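You operate a simulated robot arm through the tools that you are given. There is no shell and no other tool. Be economical: measure what you need, move in short steps, check, and stop when the job is done.

The job below is to be done with a simulated robot arm. You get a single attempt, and the scene is never put back.

JOB
For supper, switch table and rack on, sink and hob off.
Fine: the wall switches with these words; the rest stay.

The check looks at the end state, three seconds after you hand in, the way a careful person would. Anything else that was tipped, shoved, dropped, spilled or broken makes it a failure.

ROBOT AND FRAMES
A 7-joint arm with a two-finger parallel gripper, fixed in place. Base frame: the origin is at the foot of the arm, x ahead of it, y to its left, z up. Units: m, degrees, N and s.
Its first joint turns from -115.0 to 115.0 degrees. Payload 3.91 kg.
The TCP is the grasp point between the finger pads, 0.03 m short of the fingertips. In the tool frame z runs along the fingers and y along their closing line. Largest opening 0.11 m; finger width 0.02, thickness 0.01; the body of the gripper, 0.048 by 0.112 m, starts 0.055 m behind the TCP.
Orientation is that of the tool frame in the base frame, as [roll, pitch, yaw] about the fixed x, y, z axes, in that order (R = Rz(yaw) Ry(pitch) Rx(roll)). With the fingers straight down and closing along the base's y, the tool's x points along the base's -x, its y along +y and its z along -z.

CONTROLS
- The arm moves only by the tool servo_tool. Its argument "increments" is a list of rows, each a list of 6 numbers: the shift along the tool's x, y, z in units of 250 mm (1.0 is 250 mm), then the turn, a rotation vector about the tool's x, y, z in units of 180 degrees (1.0 is 180 degrees). In form: [[tx, ty, tz, ax, ay, az], ...]. A call has 1 to 8 rows; each row is the pose to reach, as a shift and turn from the pose commanded when the call began, along the tool's axes at that moment. "fingers" is the gripper command, from -1 (fully open) to 1 (shut), values between in proportion, set as the call begins (left out, the last holds). A call with a number of a shift or a turn outside -1 to 1 is refused whole. Rows are played at 5 a second. More than 0.05 m and 8.6 degrees between two rows, or a gripper value outside its range, and nothing of the call is played. Where a pose cannot be reached the arm comes as near as it can. A force on the tool above 40 N (or 10 N above the force at the start of the call, whichever is more), or a blocked arm, ends the call early, and 0.2 s more pass. The fingers move at their own pace (about 0.108 m/s each) and stop on an object; they squeeze with about 20 N. The grip force told is the motor's: it shows also when the fingers shut on nothing. Time passes only in rows, and 0.2 s behind the last, so rows that repeat a pose let the fingers close. It gives the time, the measured TCP pose, the force on the tool (base axes), the opening and the grip force at its end, in the units of the frame above (readings bear some noise).
- Cameras (640 x 400 px; columns grow to the right, rows downward): "scene" is fixed at [0.0497, 0.6492, 1.7425]; the picture's right is [-0.27, -0.96, 0.00], its down [-0.84, 0.23, -0.50] and it looks along [0.48, -0.13, -0.87] (base axes); focal length 339 px, centre (320, 200). "wrist" rides on the gripper at [-0.036, 0, -0.057] in the tool frame; the picture's right is [0.00, -1.00, 0.00], its down [0.97, 0.00, -0.24] and it looks along [0.24, 0.00, 0.97] (tool axes); focal length 218 px, centre (320, 200).
- capture(camera): a new picture of that camera. It takes no simulated time.
- move_column(by): slides the trunk up (or, below 0, down) by that many m; the arm rides with it, the base frame stays. It gives what a move gives, with no picture.
- probe_pixels(camera, pixels): for up to 12 pixels [column, row] of the newest picture of that camera ("zoom" is the newest enlarged one), the place [x, y, z] in the base frame of the surface seen there, good to about 0.002 m. It takes no simulated time.
- zoom(camera, box): a new picture of the part [left, top, right, bottom] of that camera's present view, enlarged. It takes no simulated time.
- finish_job(): hands the job in; it is judged then, once.

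Work in short steps. Measure before you move; look again where a grasp or a placing could have gone wrong, and mend it. You have 80 turns and 34 pictures in all, those below and enlarged ones among them. Open the gripper and draw the arm clear of the work before you hand the job in, unless the task says otherwise; then end with one line.

The tools are called after ">>>" as a command line: name --pt "numbers of a row" for each row, then --argument value for the rest, lists and objects as JSON in quotes. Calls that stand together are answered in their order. servo_tool: Moves the arm, as the interface text tells. Its arguments: {"type":"object","properties":{"increments":{"type":"array"},"fingers":{"type":"number"}},"required":["increments"]} The other tools are called the same way: move_column (by) slides the trunk up or down; capture (camera) takes a picture; probe_pixels (camera, pixels) gives the place of the surface under pixels of a picture; zoom (camera, box) takes an enlarged picture of a part of a camera's view; finish_job () hands the job in.

At the start:

```text
time: 0.0
eef_pos: [0.1654, 0.4426, 1.2653]
orientation: [-179.9, 0.0, 180.0]
wrist_force: [-0.3, -0.2, -0.4]
opening: 0.11
grip_force: 0.0
trunk travel left (down, up): [-0.9, 0.09]
```

scene: 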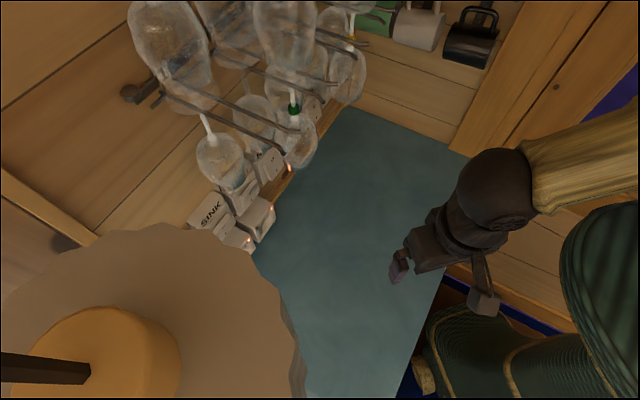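
wrist: 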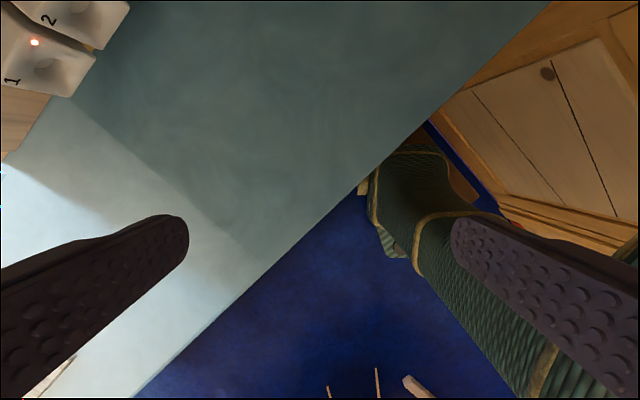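

The scene shows switches around (190-330, 90-250), partly hidden by hanging glassware, with labels like "SINK" and numbers. I zoom in there.

>>> zoom --camera "scene" --box '[180, 80, 340, 260]'

>>> zoom --camera "wrist" --box '[0, 0, 160, 100]'

```text
2.22 times, centred on (260, 170) of scene
```

zoom: 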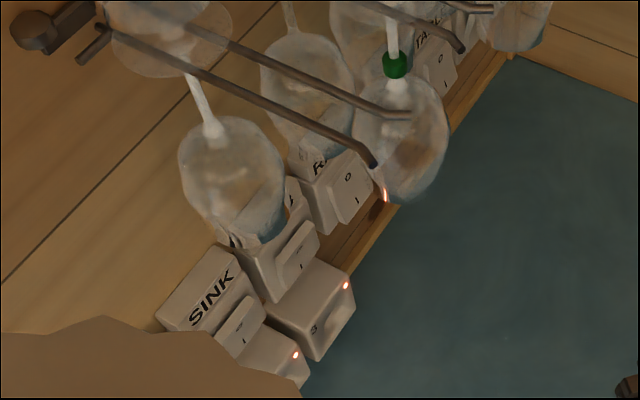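

```text
4.00 times, centred on (80, 50) of wrist
```

zoom: 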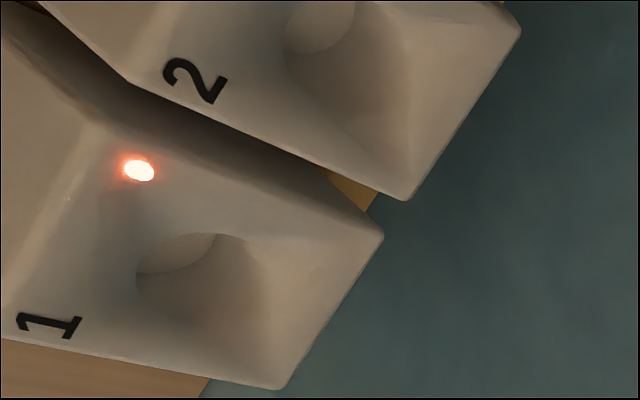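

I probe the zoomed scene picture's neighbours; first the scene pixels on switches, wall, counter and rails.

>>> probe_pixels --camera "scene" --pixels '[[210, 213], [240, 228], [255, 205], [267, 215], [245, 242], [268, 165], [310, 110], [160, 215], [120, 170], [350, 180], [290, 168], [220, 155]]'

>>> probe_pixels --camera "wrist" --pixels '[[34, 42], [10, 82], [50, 18], [120, 10], [90, 65], [20, 10], [5, 5], [200, 100]]'

```text
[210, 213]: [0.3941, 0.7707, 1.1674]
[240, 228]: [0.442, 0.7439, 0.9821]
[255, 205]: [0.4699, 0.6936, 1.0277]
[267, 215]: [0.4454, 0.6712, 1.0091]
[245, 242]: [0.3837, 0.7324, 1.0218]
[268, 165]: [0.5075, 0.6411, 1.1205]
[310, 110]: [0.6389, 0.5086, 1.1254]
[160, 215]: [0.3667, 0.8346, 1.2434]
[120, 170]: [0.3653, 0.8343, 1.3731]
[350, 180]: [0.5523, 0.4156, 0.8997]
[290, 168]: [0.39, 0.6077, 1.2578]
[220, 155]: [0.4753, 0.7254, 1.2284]
```

```text
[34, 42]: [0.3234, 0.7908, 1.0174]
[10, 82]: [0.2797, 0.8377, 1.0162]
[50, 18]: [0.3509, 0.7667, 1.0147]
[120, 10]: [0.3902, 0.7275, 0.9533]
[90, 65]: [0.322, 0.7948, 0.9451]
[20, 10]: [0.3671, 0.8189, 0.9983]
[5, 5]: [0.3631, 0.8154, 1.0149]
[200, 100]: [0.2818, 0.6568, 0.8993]
```

The switch wall runs along about x+y≈1.2 (normal toward the robot along (-0.7,-0.7)). Before moving I probe the brown disc at (150,320) and the hanging glasses.

>>> probe_pixels --camera "scene" --pixels '[[150, 260], [290, 330], [250, 280], [130, 340], [40, 370], [300, 155], [290, 120], [170, 50], [285, 30], [345, 70], [430, 260], [300, 390]]'

```text
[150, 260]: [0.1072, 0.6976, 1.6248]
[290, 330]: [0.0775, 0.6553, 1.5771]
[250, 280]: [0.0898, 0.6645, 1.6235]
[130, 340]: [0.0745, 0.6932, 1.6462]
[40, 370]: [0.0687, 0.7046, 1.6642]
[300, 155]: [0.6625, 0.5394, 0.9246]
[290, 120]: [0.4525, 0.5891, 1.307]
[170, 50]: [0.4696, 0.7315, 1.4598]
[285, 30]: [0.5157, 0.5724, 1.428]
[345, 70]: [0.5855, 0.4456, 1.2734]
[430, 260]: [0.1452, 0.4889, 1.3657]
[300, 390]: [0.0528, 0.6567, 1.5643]
```

The brown disc is a lampshade near the camera; rods and glasses hang at x+y≳1.0, z≳1.2. I first yaw the tool 45° towards the wall and shift to about (0.28,0.40).

>>> servo_tool --pt "-0.07 -0.03 0.02 0 0 -0.0417" --pt "-0.15 -0.06 0.04 0 0 -0.0833" --pt "-0.23 -0.08 0.06 0 0 -0.125" --pt "-0.31 -0.11 0.08 0 0 -0.1667" --pt "-0.39 -0.14 0.1 0 0 -0.2083" --pt "-0.46 -0.16 0.12 0 0 -0.25" --pt "-0.46 -0.16 0.12 0 0 -0.25" --fingers 1

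```text
time: 1.6
eef_pos: [0.2848, 0.3951, 1.2377]
orientation: [179.6, 0.2, -134.7]
wrist_force: [-0.8, -0.5, 0.2]
opening: 0.0
grip_force: 20.4
trunk travel left (down, up): [-0.9, 0.09]
```

Pose reached. Now tilt the tool up towards the wall (about tool y, negative) in 8 steps.

>>> servo_tool --pt "-0.02 0 0 0 -0.0465 0" --pt "-0.04 0 0 0 -0.093 0" --pt "-0.06 0 0 0 -0.1395 0" --pt "-0.08 0 0 0 -0.186 0" --pt "-0.1 0 0 0 -0.2325 0" --pt "-0.12 0 0 0 -0.279 0" --pt "-0.14 0 0 0 -0.3255 0" --pt "-0.16 0 0 0 -0.372 0"

>>> capture --camera "wrist"

```text
time: 3.4
eef_pos: [0.3135, 0.4231, 1.2352]
orientation: [178.8, 67.2, -135.9]
wrist_force: [-0.1, 0.7, 0.1]
opening: 0.0
grip_force: 20.6
trunk travel left (down, up): [-0.9, 0.09]
```

```text
29 pictures are left
```

wrist: 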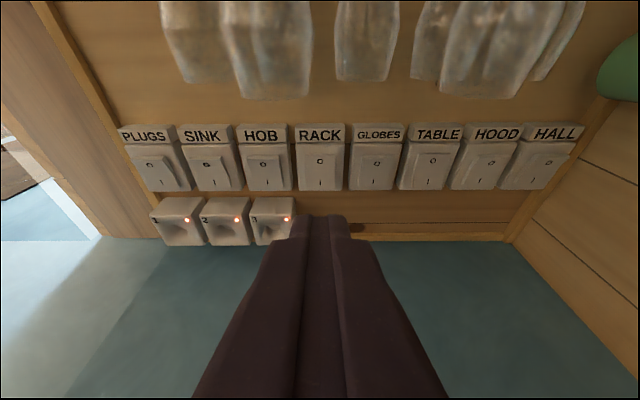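

All eight labelled rockers are visible. I zoom for the states and probe positions.

>>> zoom --camera "wrist" --box '[110, 110, 350, 250]'

>>> zoom --camera "wrist" --box '[340, 110, 580, 250]'

>>> probe_pixels --camera "wrist" --pixels '[[207, 162], [206, 182], [264, 161], [264, 183], [320, 161], [320, 184], [433, 160], [428, 182], [320, 133], [376, 160], [250, 95], [270, 65]]'

```text
2.67 times, centred on (230, 180) of wrist
```

zoom: 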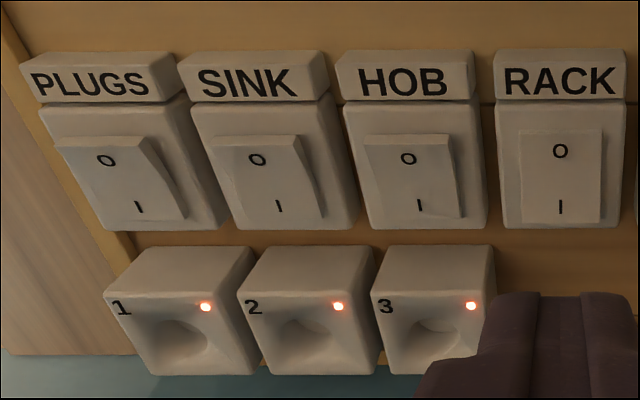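

```text
2.67 times, centred on (460, 180) of wrist
```

zoom: 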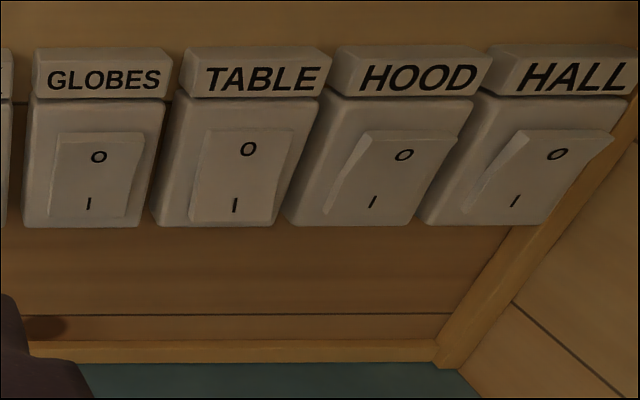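

```text
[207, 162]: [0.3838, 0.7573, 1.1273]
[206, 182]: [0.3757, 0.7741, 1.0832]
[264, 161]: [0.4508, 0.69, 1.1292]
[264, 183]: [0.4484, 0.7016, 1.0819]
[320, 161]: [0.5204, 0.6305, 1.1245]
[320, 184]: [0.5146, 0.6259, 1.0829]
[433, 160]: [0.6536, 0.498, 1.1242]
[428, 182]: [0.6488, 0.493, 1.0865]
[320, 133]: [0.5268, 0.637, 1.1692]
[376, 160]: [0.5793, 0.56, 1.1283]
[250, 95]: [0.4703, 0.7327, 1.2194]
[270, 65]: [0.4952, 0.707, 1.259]
```

SINK and HOB have the O end out (on), RACK and TABLE have the I end out (off); so press O on SINK/HOB and I on RACK/TABLE. I bring the tool to 10° above horizontal, low (z≈1.09), standing off in front of RACK.

>>> servo_tool --pt "0.083 -0.006 0.102 0 -0.0367 0" --pt "0.165 -0.013 0.204 0 -0.0734 0" --pt "0.248 -0.019 0.306 0 -0.1101 0" --pt "0.33 -0.026 0.408 0 -0.1469 0" --pt "0.413 -0.032 0.51 0 -0.1836 0" --pt "0.413 -0.032 0.51 0 -0.1836 0" --pt "0.413 -0.032 0.51 0 -0.1836 0"

>>> capture --camera "scene"

>>> capture --camera "wrist"

```text
time: 5.0
eef_pos: [0.374, 0.4759, 1.091]
orientation: [2.5, 79.7, 47.4]
wrist_force: [0.1, -0.5, -0.1]
opening: 0.0
grip_force: 19.8
trunk travel left (down, up): [-0.9, 0.09]
```

```text
26 pictures are left
```

scene: 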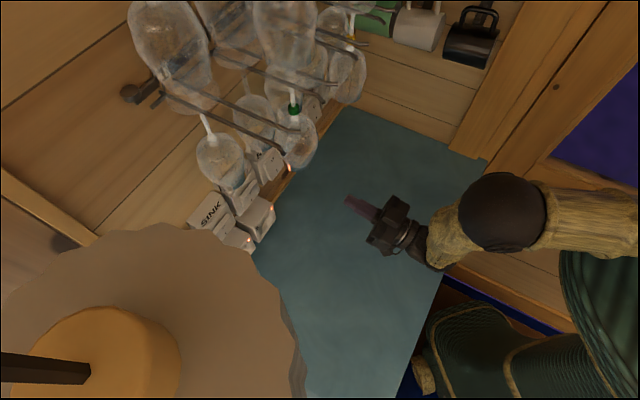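

```text
25 pictures are left
```

wrist: 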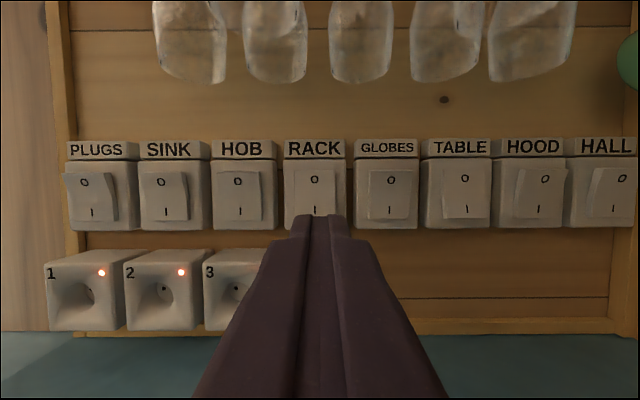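

The view is square-on: RACK rocker at (314,195), tip at about (326,215). Glasses' bottoms are around z≈1.22, above the hand. I probe all rockers at O and I ends.

>>> probe_pixels --camera "wrist" --pixels '[[162, 182], [168, 212], [239, 181], [240, 212], [315, 181], [314, 209], [464, 179], [466, 209], [390, 180], [390, 210], [314, 165], [215, 288]]'

>>> zoom --camera "wrist" --box '[60, 130, 360, 240]'

```text
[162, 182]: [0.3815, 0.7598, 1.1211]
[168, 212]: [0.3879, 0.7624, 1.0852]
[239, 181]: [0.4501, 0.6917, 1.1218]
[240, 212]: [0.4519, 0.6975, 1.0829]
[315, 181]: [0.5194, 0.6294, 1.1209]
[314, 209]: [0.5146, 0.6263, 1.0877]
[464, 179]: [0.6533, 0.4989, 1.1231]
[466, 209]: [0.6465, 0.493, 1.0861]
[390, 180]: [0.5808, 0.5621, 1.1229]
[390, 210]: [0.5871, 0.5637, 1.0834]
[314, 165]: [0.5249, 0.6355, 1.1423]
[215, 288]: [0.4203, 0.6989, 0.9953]
```

```text
2.13 times, centred on (210, 185) of wrist
```

zoom: 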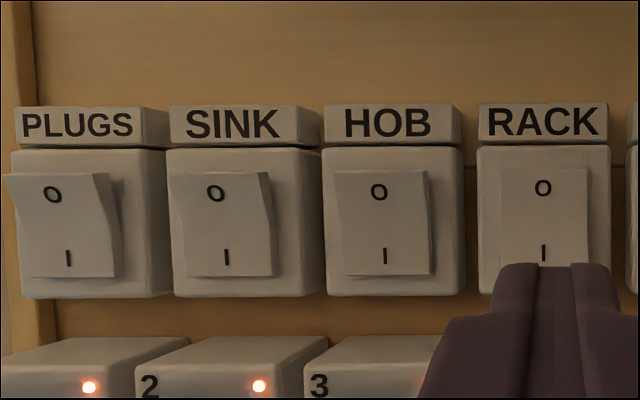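

Approach RACK's I end (t≈0.078, z≈1.08), stopping ~1 cm short.

>>> servo_tool --pt "0.029 0.004 0.129 0 0 0" --pt "0.058 0.008 0.258 0 0 0" --pt "0.088 0.012 0.387 0 0 0" --pt "0.117 0.016 0.516 0 0 0" --pt "0.146 0.02 0.6445 0 0 0" --pt "0.146 0.02 0.6445 0 0 0" --pt "0.146 0.02 0.6445 0 0 0"

>>> capture --camera "wrist"

>>> capture --camera "scene"

```text
time: 6.6
eef_pos: [0.4869, 0.5958, 1.0826]
orientation: [2.6, 79.8, 47.6]
wrist_force: [0.6, 0.5, -0.8]
opening: 0.0004
grip_force: 20.3
trunk travel left (down, up): [-0.9, 0.09]
```

```text
23 pictures are left
```

wrist: 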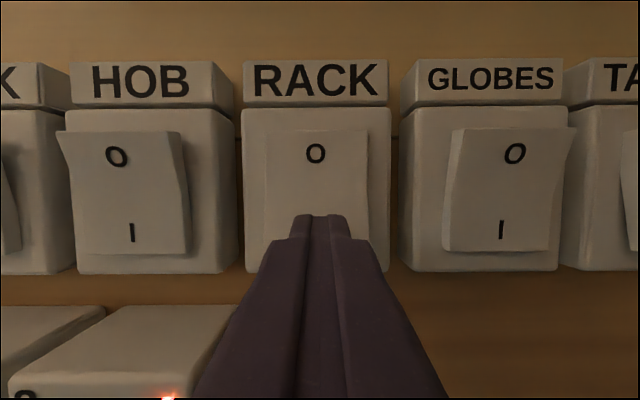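

```text
22 pictures are left
```

scene: 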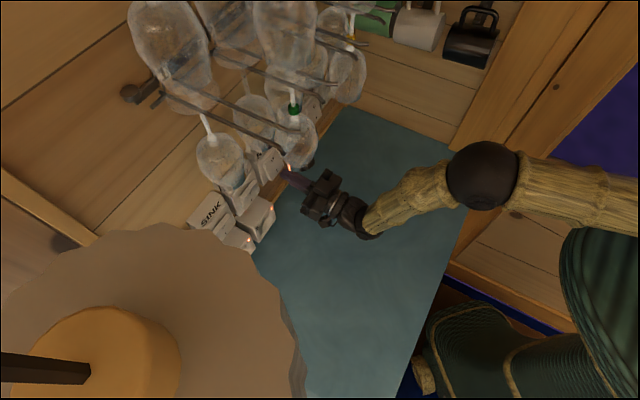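

Tip is centred on RACK's lower end, ~1 cm off. Push 20 mm slowly along the wall normal.

>>> servo_tool --pt "0.0028 0 0.0158 0 0 0" --pt "0.0056 0 0.0315 0 0 0" --pt "0.0083 0 0.0473 0 0 0" --pt "0.0111 0 0.063 0 0 0" --pt "0.0139 0 0.0788 0 0 0" --pt "0.0139 0 0.0788 0 0 0"

>>> capture --camera "wrist"

```text
time: 8.0
eef_pos: [0.4995, 0.6047, 1.0844]
orientation: [2.3, 79.8, 47.5]
wrist_force: [-11.5, -10.9, -0.7]
opening: 0.0
grip_force: 20.3
trunk travel left (down, up): [-0.9, 0.09]
```

```text
21 pictures are left
```

wrist: 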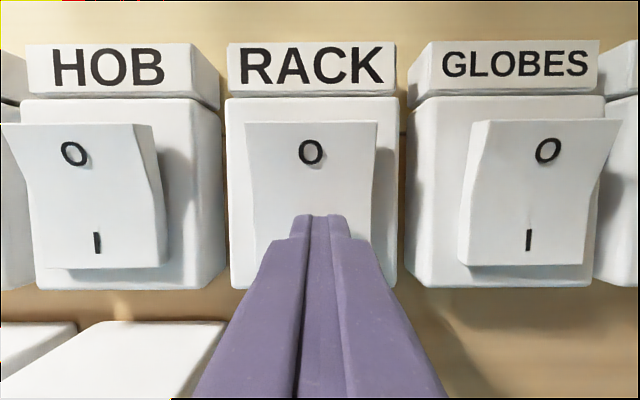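

RACK rocked over and its lights came on. Retract 7 cm and slide right to TABLE (t≈-0.108).

>>> servo_tool --pt "-0.0243 0 -0.138 0 0 0" --pt "-0.0486 0 -0.2758 0 0 0" --pt "-0.0486 -0.187 -0.2758 0 0 0" --pt "-0.0486 -0.374 -0.2758 0 0 0" --pt "-0.0486 -0.56 -0.2758 0 0 0" --pt "-0.0486 -0.746 -0.2758 0 0 0" --pt "-0.0486 -0.746 -0.2758 0 0 0" --pt "-0.0486 -0.746 -0.2758 0 0 0"

>>> capture --camera "wrist"

```text
time: 9.8
eef_pos: [0.5838, 0.4249, 1.0817]
orientation: [2.5, 79.8, 47.4]
wrist_force: [-0.2, -0.1, 0.4]
opening: 0.0
grip_force: 20.2
trunk travel left (down, up): [-0.9, 0.09]
```

```text
20 pictures are left
```

wrist: 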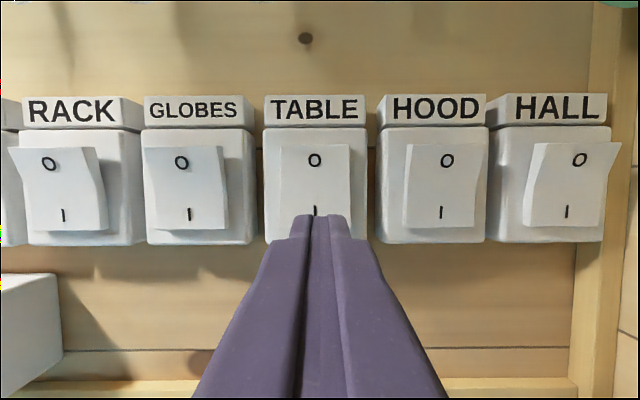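

RACK stays on; the tool faces TABLE, 4 mm right. Push 73 mm with a small correction, slow at the end.

>>> servo_tool --pt "0.0167 0.012 0.0945 0 0 0" --pt "0.0333 0.012 0.189 0 0 0" --pt "0.0375 0.012 0.213 0 0 0" --pt "0.0417 0.012 0.2365 0 0 0" --pt "0.0458 0.012 0.26 0 0 0" --pt "0.0507 0.012 0.2876 0 0 0" --pt "0.0507 0.012 0.2876 0 0 0"

>>> capture --camera "wrist"

```text
time: 11.4
eef_pos: [0.6291, 0.4756, 1.083]
orientation: [2.7, 79.9, 47.7]
wrist_force: [-25.0, -24.0, -3.9]
opening: 0.0
grip_force: 19.7
trunk travel left (down, up): [-0.9, 0.09]
```

```text
19 pictures are left
```

wrist: 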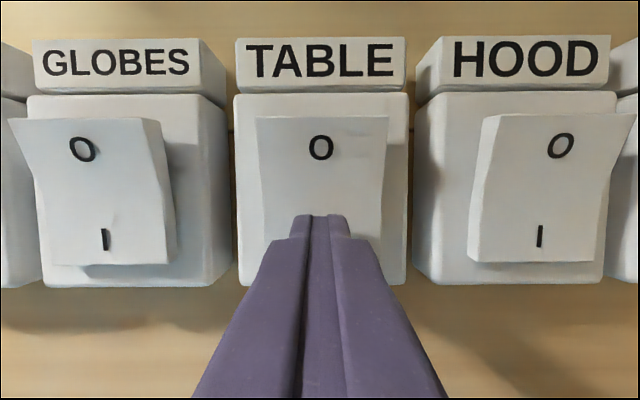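

TABLE is at its stop (35 N). Retract 8 cm and slide back left 0.2 m.

>>> servo_tool --pt "-0.0278 0 -0.1575 0 0 0" --pt "-0.0556 0 -0.315 0 0 0" --pt "-0.0556 0.16 -0.315 0 0 0" --pt "-0.0556 0.32 -0.315 0 0 0" --pt "-0.0556 0.48 -0.315 0 0 0" --pt "-0.0556 0.64 -0.315 0 0 0" --pt "-0.0556 0.8 -0.315 0 0 0" --pt "-0.0556 0.8 -0.315 0 0 0"

```text
time: 13.2
eef_pos: [0.435, 0.5627, 1.0838]
orientation: [2.6, 79.8, 47.5]
wrist_force: [-0.6, -0.2, -0.3]
opening: 0.0
grip_force: 20.3
trunk travel left (down, up): [-0.9, 0.09]
```

Now raise 4 cm and move 79 mm left to face HOB's O end, then look.

>>> servo_tool --pt "-0.053 0.105 0.009 0 0 0" --pt "-0.105 0.21 0.019 0 0 0" --pt "-0.1576 0.316 0.0278 0 0 0" --pt "-0.1576 0.316 0.0278 0 0 0" --pt "-0.1576 0.316 0.0278 0 0 0"

>>> capture --camera "wrist"

>>> capture --camera "scene"

```text
time: 14.4
eef_pos: [0.3801, 0.6195, 1.1261]
orientation: [2.4, 79.8, 47.4]
wrist_force: [-0.1, 0.2, 0.7]
opening: 0.0001
grip_force: 19.9
trunk travel left (down, up): [-0.9, 0.09]
```

```text
18 pictures are left
```

wrist: 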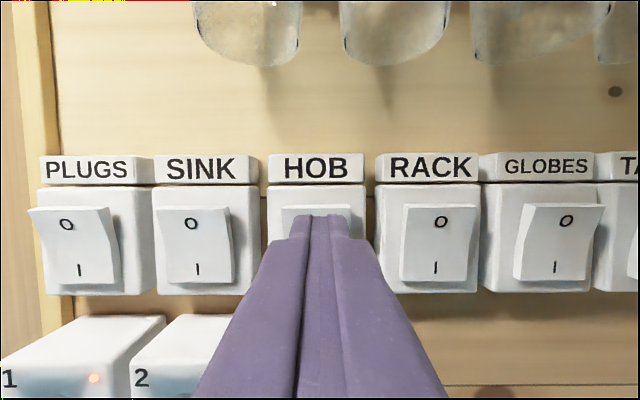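

```text
17 pictures are left
```

scene: 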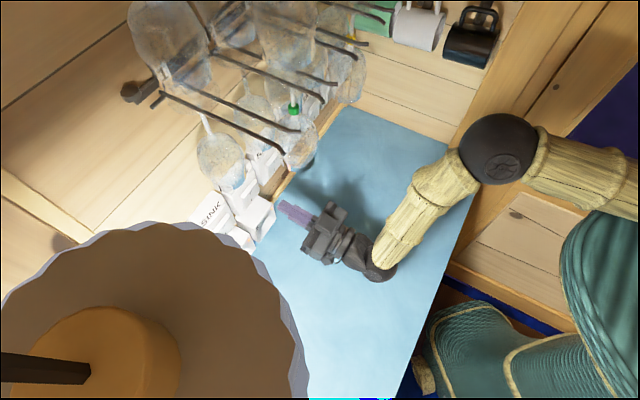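

Aligned with HOB's O end (tip ~ (325,215)), glasses' bottoms remain ~4 cm above the hand. Push 79 mm.

>>> servo_tool --pt "0.017 0.002 0.098 0 0 0" --pt "0.0347 0.004 0.197 0 0 0" --pt "0.0397 0.004 0.225 0 0 0" --pt "0.0446 0.004 0.253 0 0 0" --pt "0.0496 0.004 0.281 0 0 0" --pt "0.0549 0.004 0.3113 0 0 0" --pt "0.0549 0.004 0.3113 0 0 0"

>>> capture --camera "wrist"

```text
time: 16.0
eef_pos: [0.4311, 0.6733, 1.1246]
orientation: [2.4, 79.9, 47.6]
wrist_force: [-23.1, -31.8, -5.5]
opening: 0.0
grip_force: 20.0
trunk travel left (down, up): [-0.9, 0.09]
```

```text
16 pictures are left
```

wrist: 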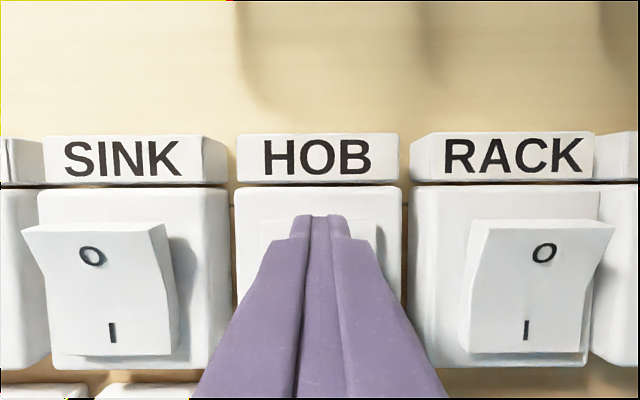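

HOB at its stop (39 N). Retract and slide 95 mm left to SINK.

>>> servo_tool --pt "-0.0278 0 -0.1575 0 0 0" --pt "-0.0556 0 -0.315 0 0 0" --pt "-0.0556 0.127 -0.315 0 0 0" --pt "-0.0556 0.254 -0.315 0 0 0" --pt "-0.0556 0.38 -0.315 0 0 0" --pt "-0.0556 0.38 -0.315 0 0 0" --pt "-0.0556 0.38 -0.315 0 0 0"

>>> capture --camera "wrist"

```text
time: 17.6
eef_pos: [0.3105, 0.686, 1.1251]
orientation: [2.3, 79.8, 47.4]
wrist_force: [-0.1, 0.1, 0.1]
opening: 0.0
grip_force: 20.1
trunk travel left (down, up): [-0.9, 0.09]
```

```text
15 pictures are left
```

wrist: 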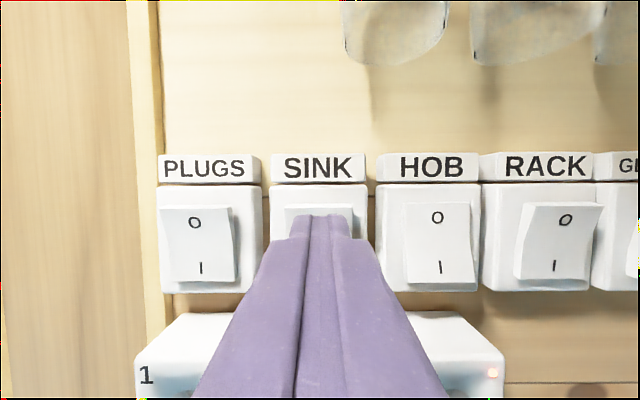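

HOB is now off. SINK is lined up; push 79 mm.

>>> servo_tool --pt "0.017 0.002 0.098 0 0 0" --pt "0.0347 0.004 0.197 0 0 0" --pt "0.0397 0.004 0.225 0 0 0" --pt "0.0446 0.004 0.253 0 0 0" --pt "0.0496 0.004 0.281 0 0 0" --pt "0.0549 0.004 0.3113 0 0 0" --pt "0.0549 0.004 0.3113 0 0 0"

```text
time: 19.2
eef_pos: [0.3626, 0.7402, 1.1256]
orientation: [2.5, 79.9, 47.6]
wrist_force: [-18.4, -29.5, -5.0]
opening: 0.0
grip_force: 20.2
trunk travel left (down, up): [-0.9, 0.09]
```

Same stop depth and force as HOB. Retract 20 cm and shift right, to look at everything.

>>> servo_tool --pt "-0.028 0 -0.158 0 0 0" --pt "-0.056 0 -0.315 0 0 0" --pt "-0.083 -0.1 -0.473 0 0 0" --pt "-0.111 -0.2 -0.63 0 0 0" --pt "-0.139 -0.3 -0.788 0 0 0" --pt "-0.139 -0.45 -0.788 0 0 0" --pt "-0.139 -0.6 -0.788 0 0 0" --pt "-0.139 -0.6 -0.788 0 0 0"

>>> capture --camera "wrist"

>>> capture --camera "scene"

```text
time: 21.0
eef_pos: [0.3339, 0.4972, 1.1244]
orientation: [2.3, 79.8, 47.4]
wrist_force: [1.0, -0.4, 0.3]
opening: 0.0
grip_force: 20.5
trunk travel left (down, up): [-0.9, 0.09]
```

```text
14 pictures are left
```

wrist: 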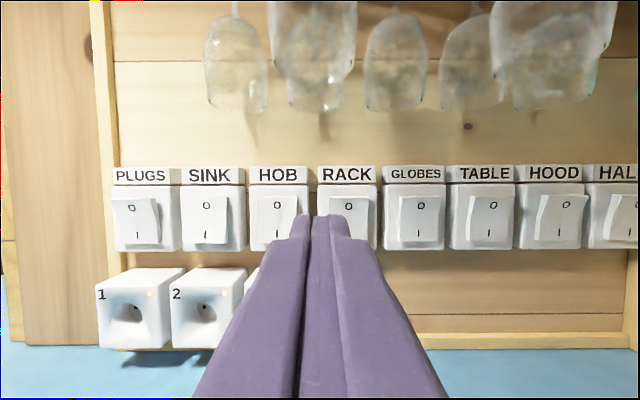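

```text
13 pictures are left
```

scene: 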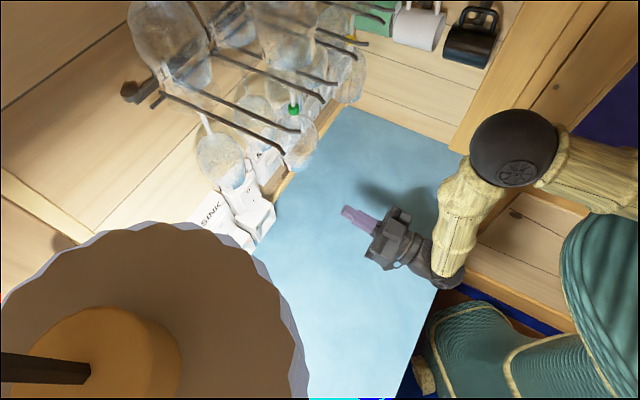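

I check the rocker states by depth at O and I ends, and open the gripper while drawn clear.

>>> probe_pixels --camera "wrist" --pixels '[[207, 206], [208, 235], [277, 206], [277, 235], [347, 205], [415, 205], [420, 233], [485, 205], [489, 233], [565, 205], [566, 233], [133, 208]]'

>>> servo_tool --pt "0 0 0 0 0 0" --pt "0 0 0 0 0 0" --pt "0 0 -0.05 0 0 0" --pt "0 0 -0.1 0 0 0" --fingers -1

>>> zoom --camera "wrist" --box '[100, 150, 640, 350]'

```text
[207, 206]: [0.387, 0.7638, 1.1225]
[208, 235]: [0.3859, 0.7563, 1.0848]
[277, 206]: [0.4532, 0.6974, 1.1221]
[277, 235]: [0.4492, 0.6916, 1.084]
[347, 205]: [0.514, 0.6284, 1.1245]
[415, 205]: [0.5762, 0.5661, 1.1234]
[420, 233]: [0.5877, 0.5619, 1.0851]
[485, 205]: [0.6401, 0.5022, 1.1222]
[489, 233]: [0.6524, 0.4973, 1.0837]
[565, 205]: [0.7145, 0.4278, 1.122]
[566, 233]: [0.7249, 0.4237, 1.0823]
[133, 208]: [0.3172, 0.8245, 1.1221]
```

```text
time: 22.0
eef_pos: [0.3123, 0.4792, 1.1208]
orientation: [2.2, 79.8, 47.4]
wrist_force: [-0.4, 0.3, -0.7]
opening: 0.1098
grip_force: 0.1
trunk travel left (down, up): [-0.9, 0.09]
```

```text
1.19 times, centred on (370, 250) of wrist
```

zoom: 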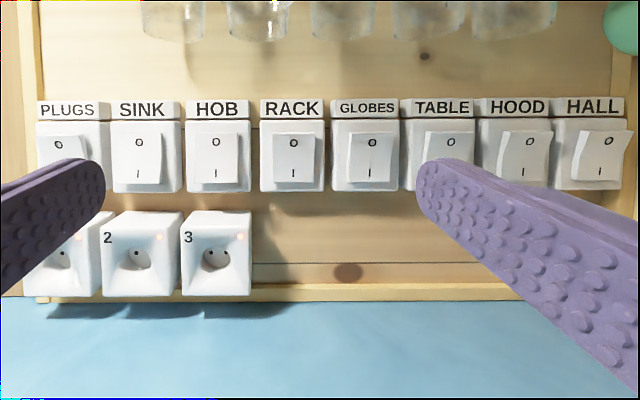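

The depths show SINK and HOB with the O end in, and RACK and TABLE with the I end in. The other switches look unchanged, the gripper is open and the arm is clear, so I hand in.

>>> finish_job

```text
The job is handed in.
```

The table and rack switches are on and the sink and hob switches are off; the other switches were not touched, and I saw nothing else moved.
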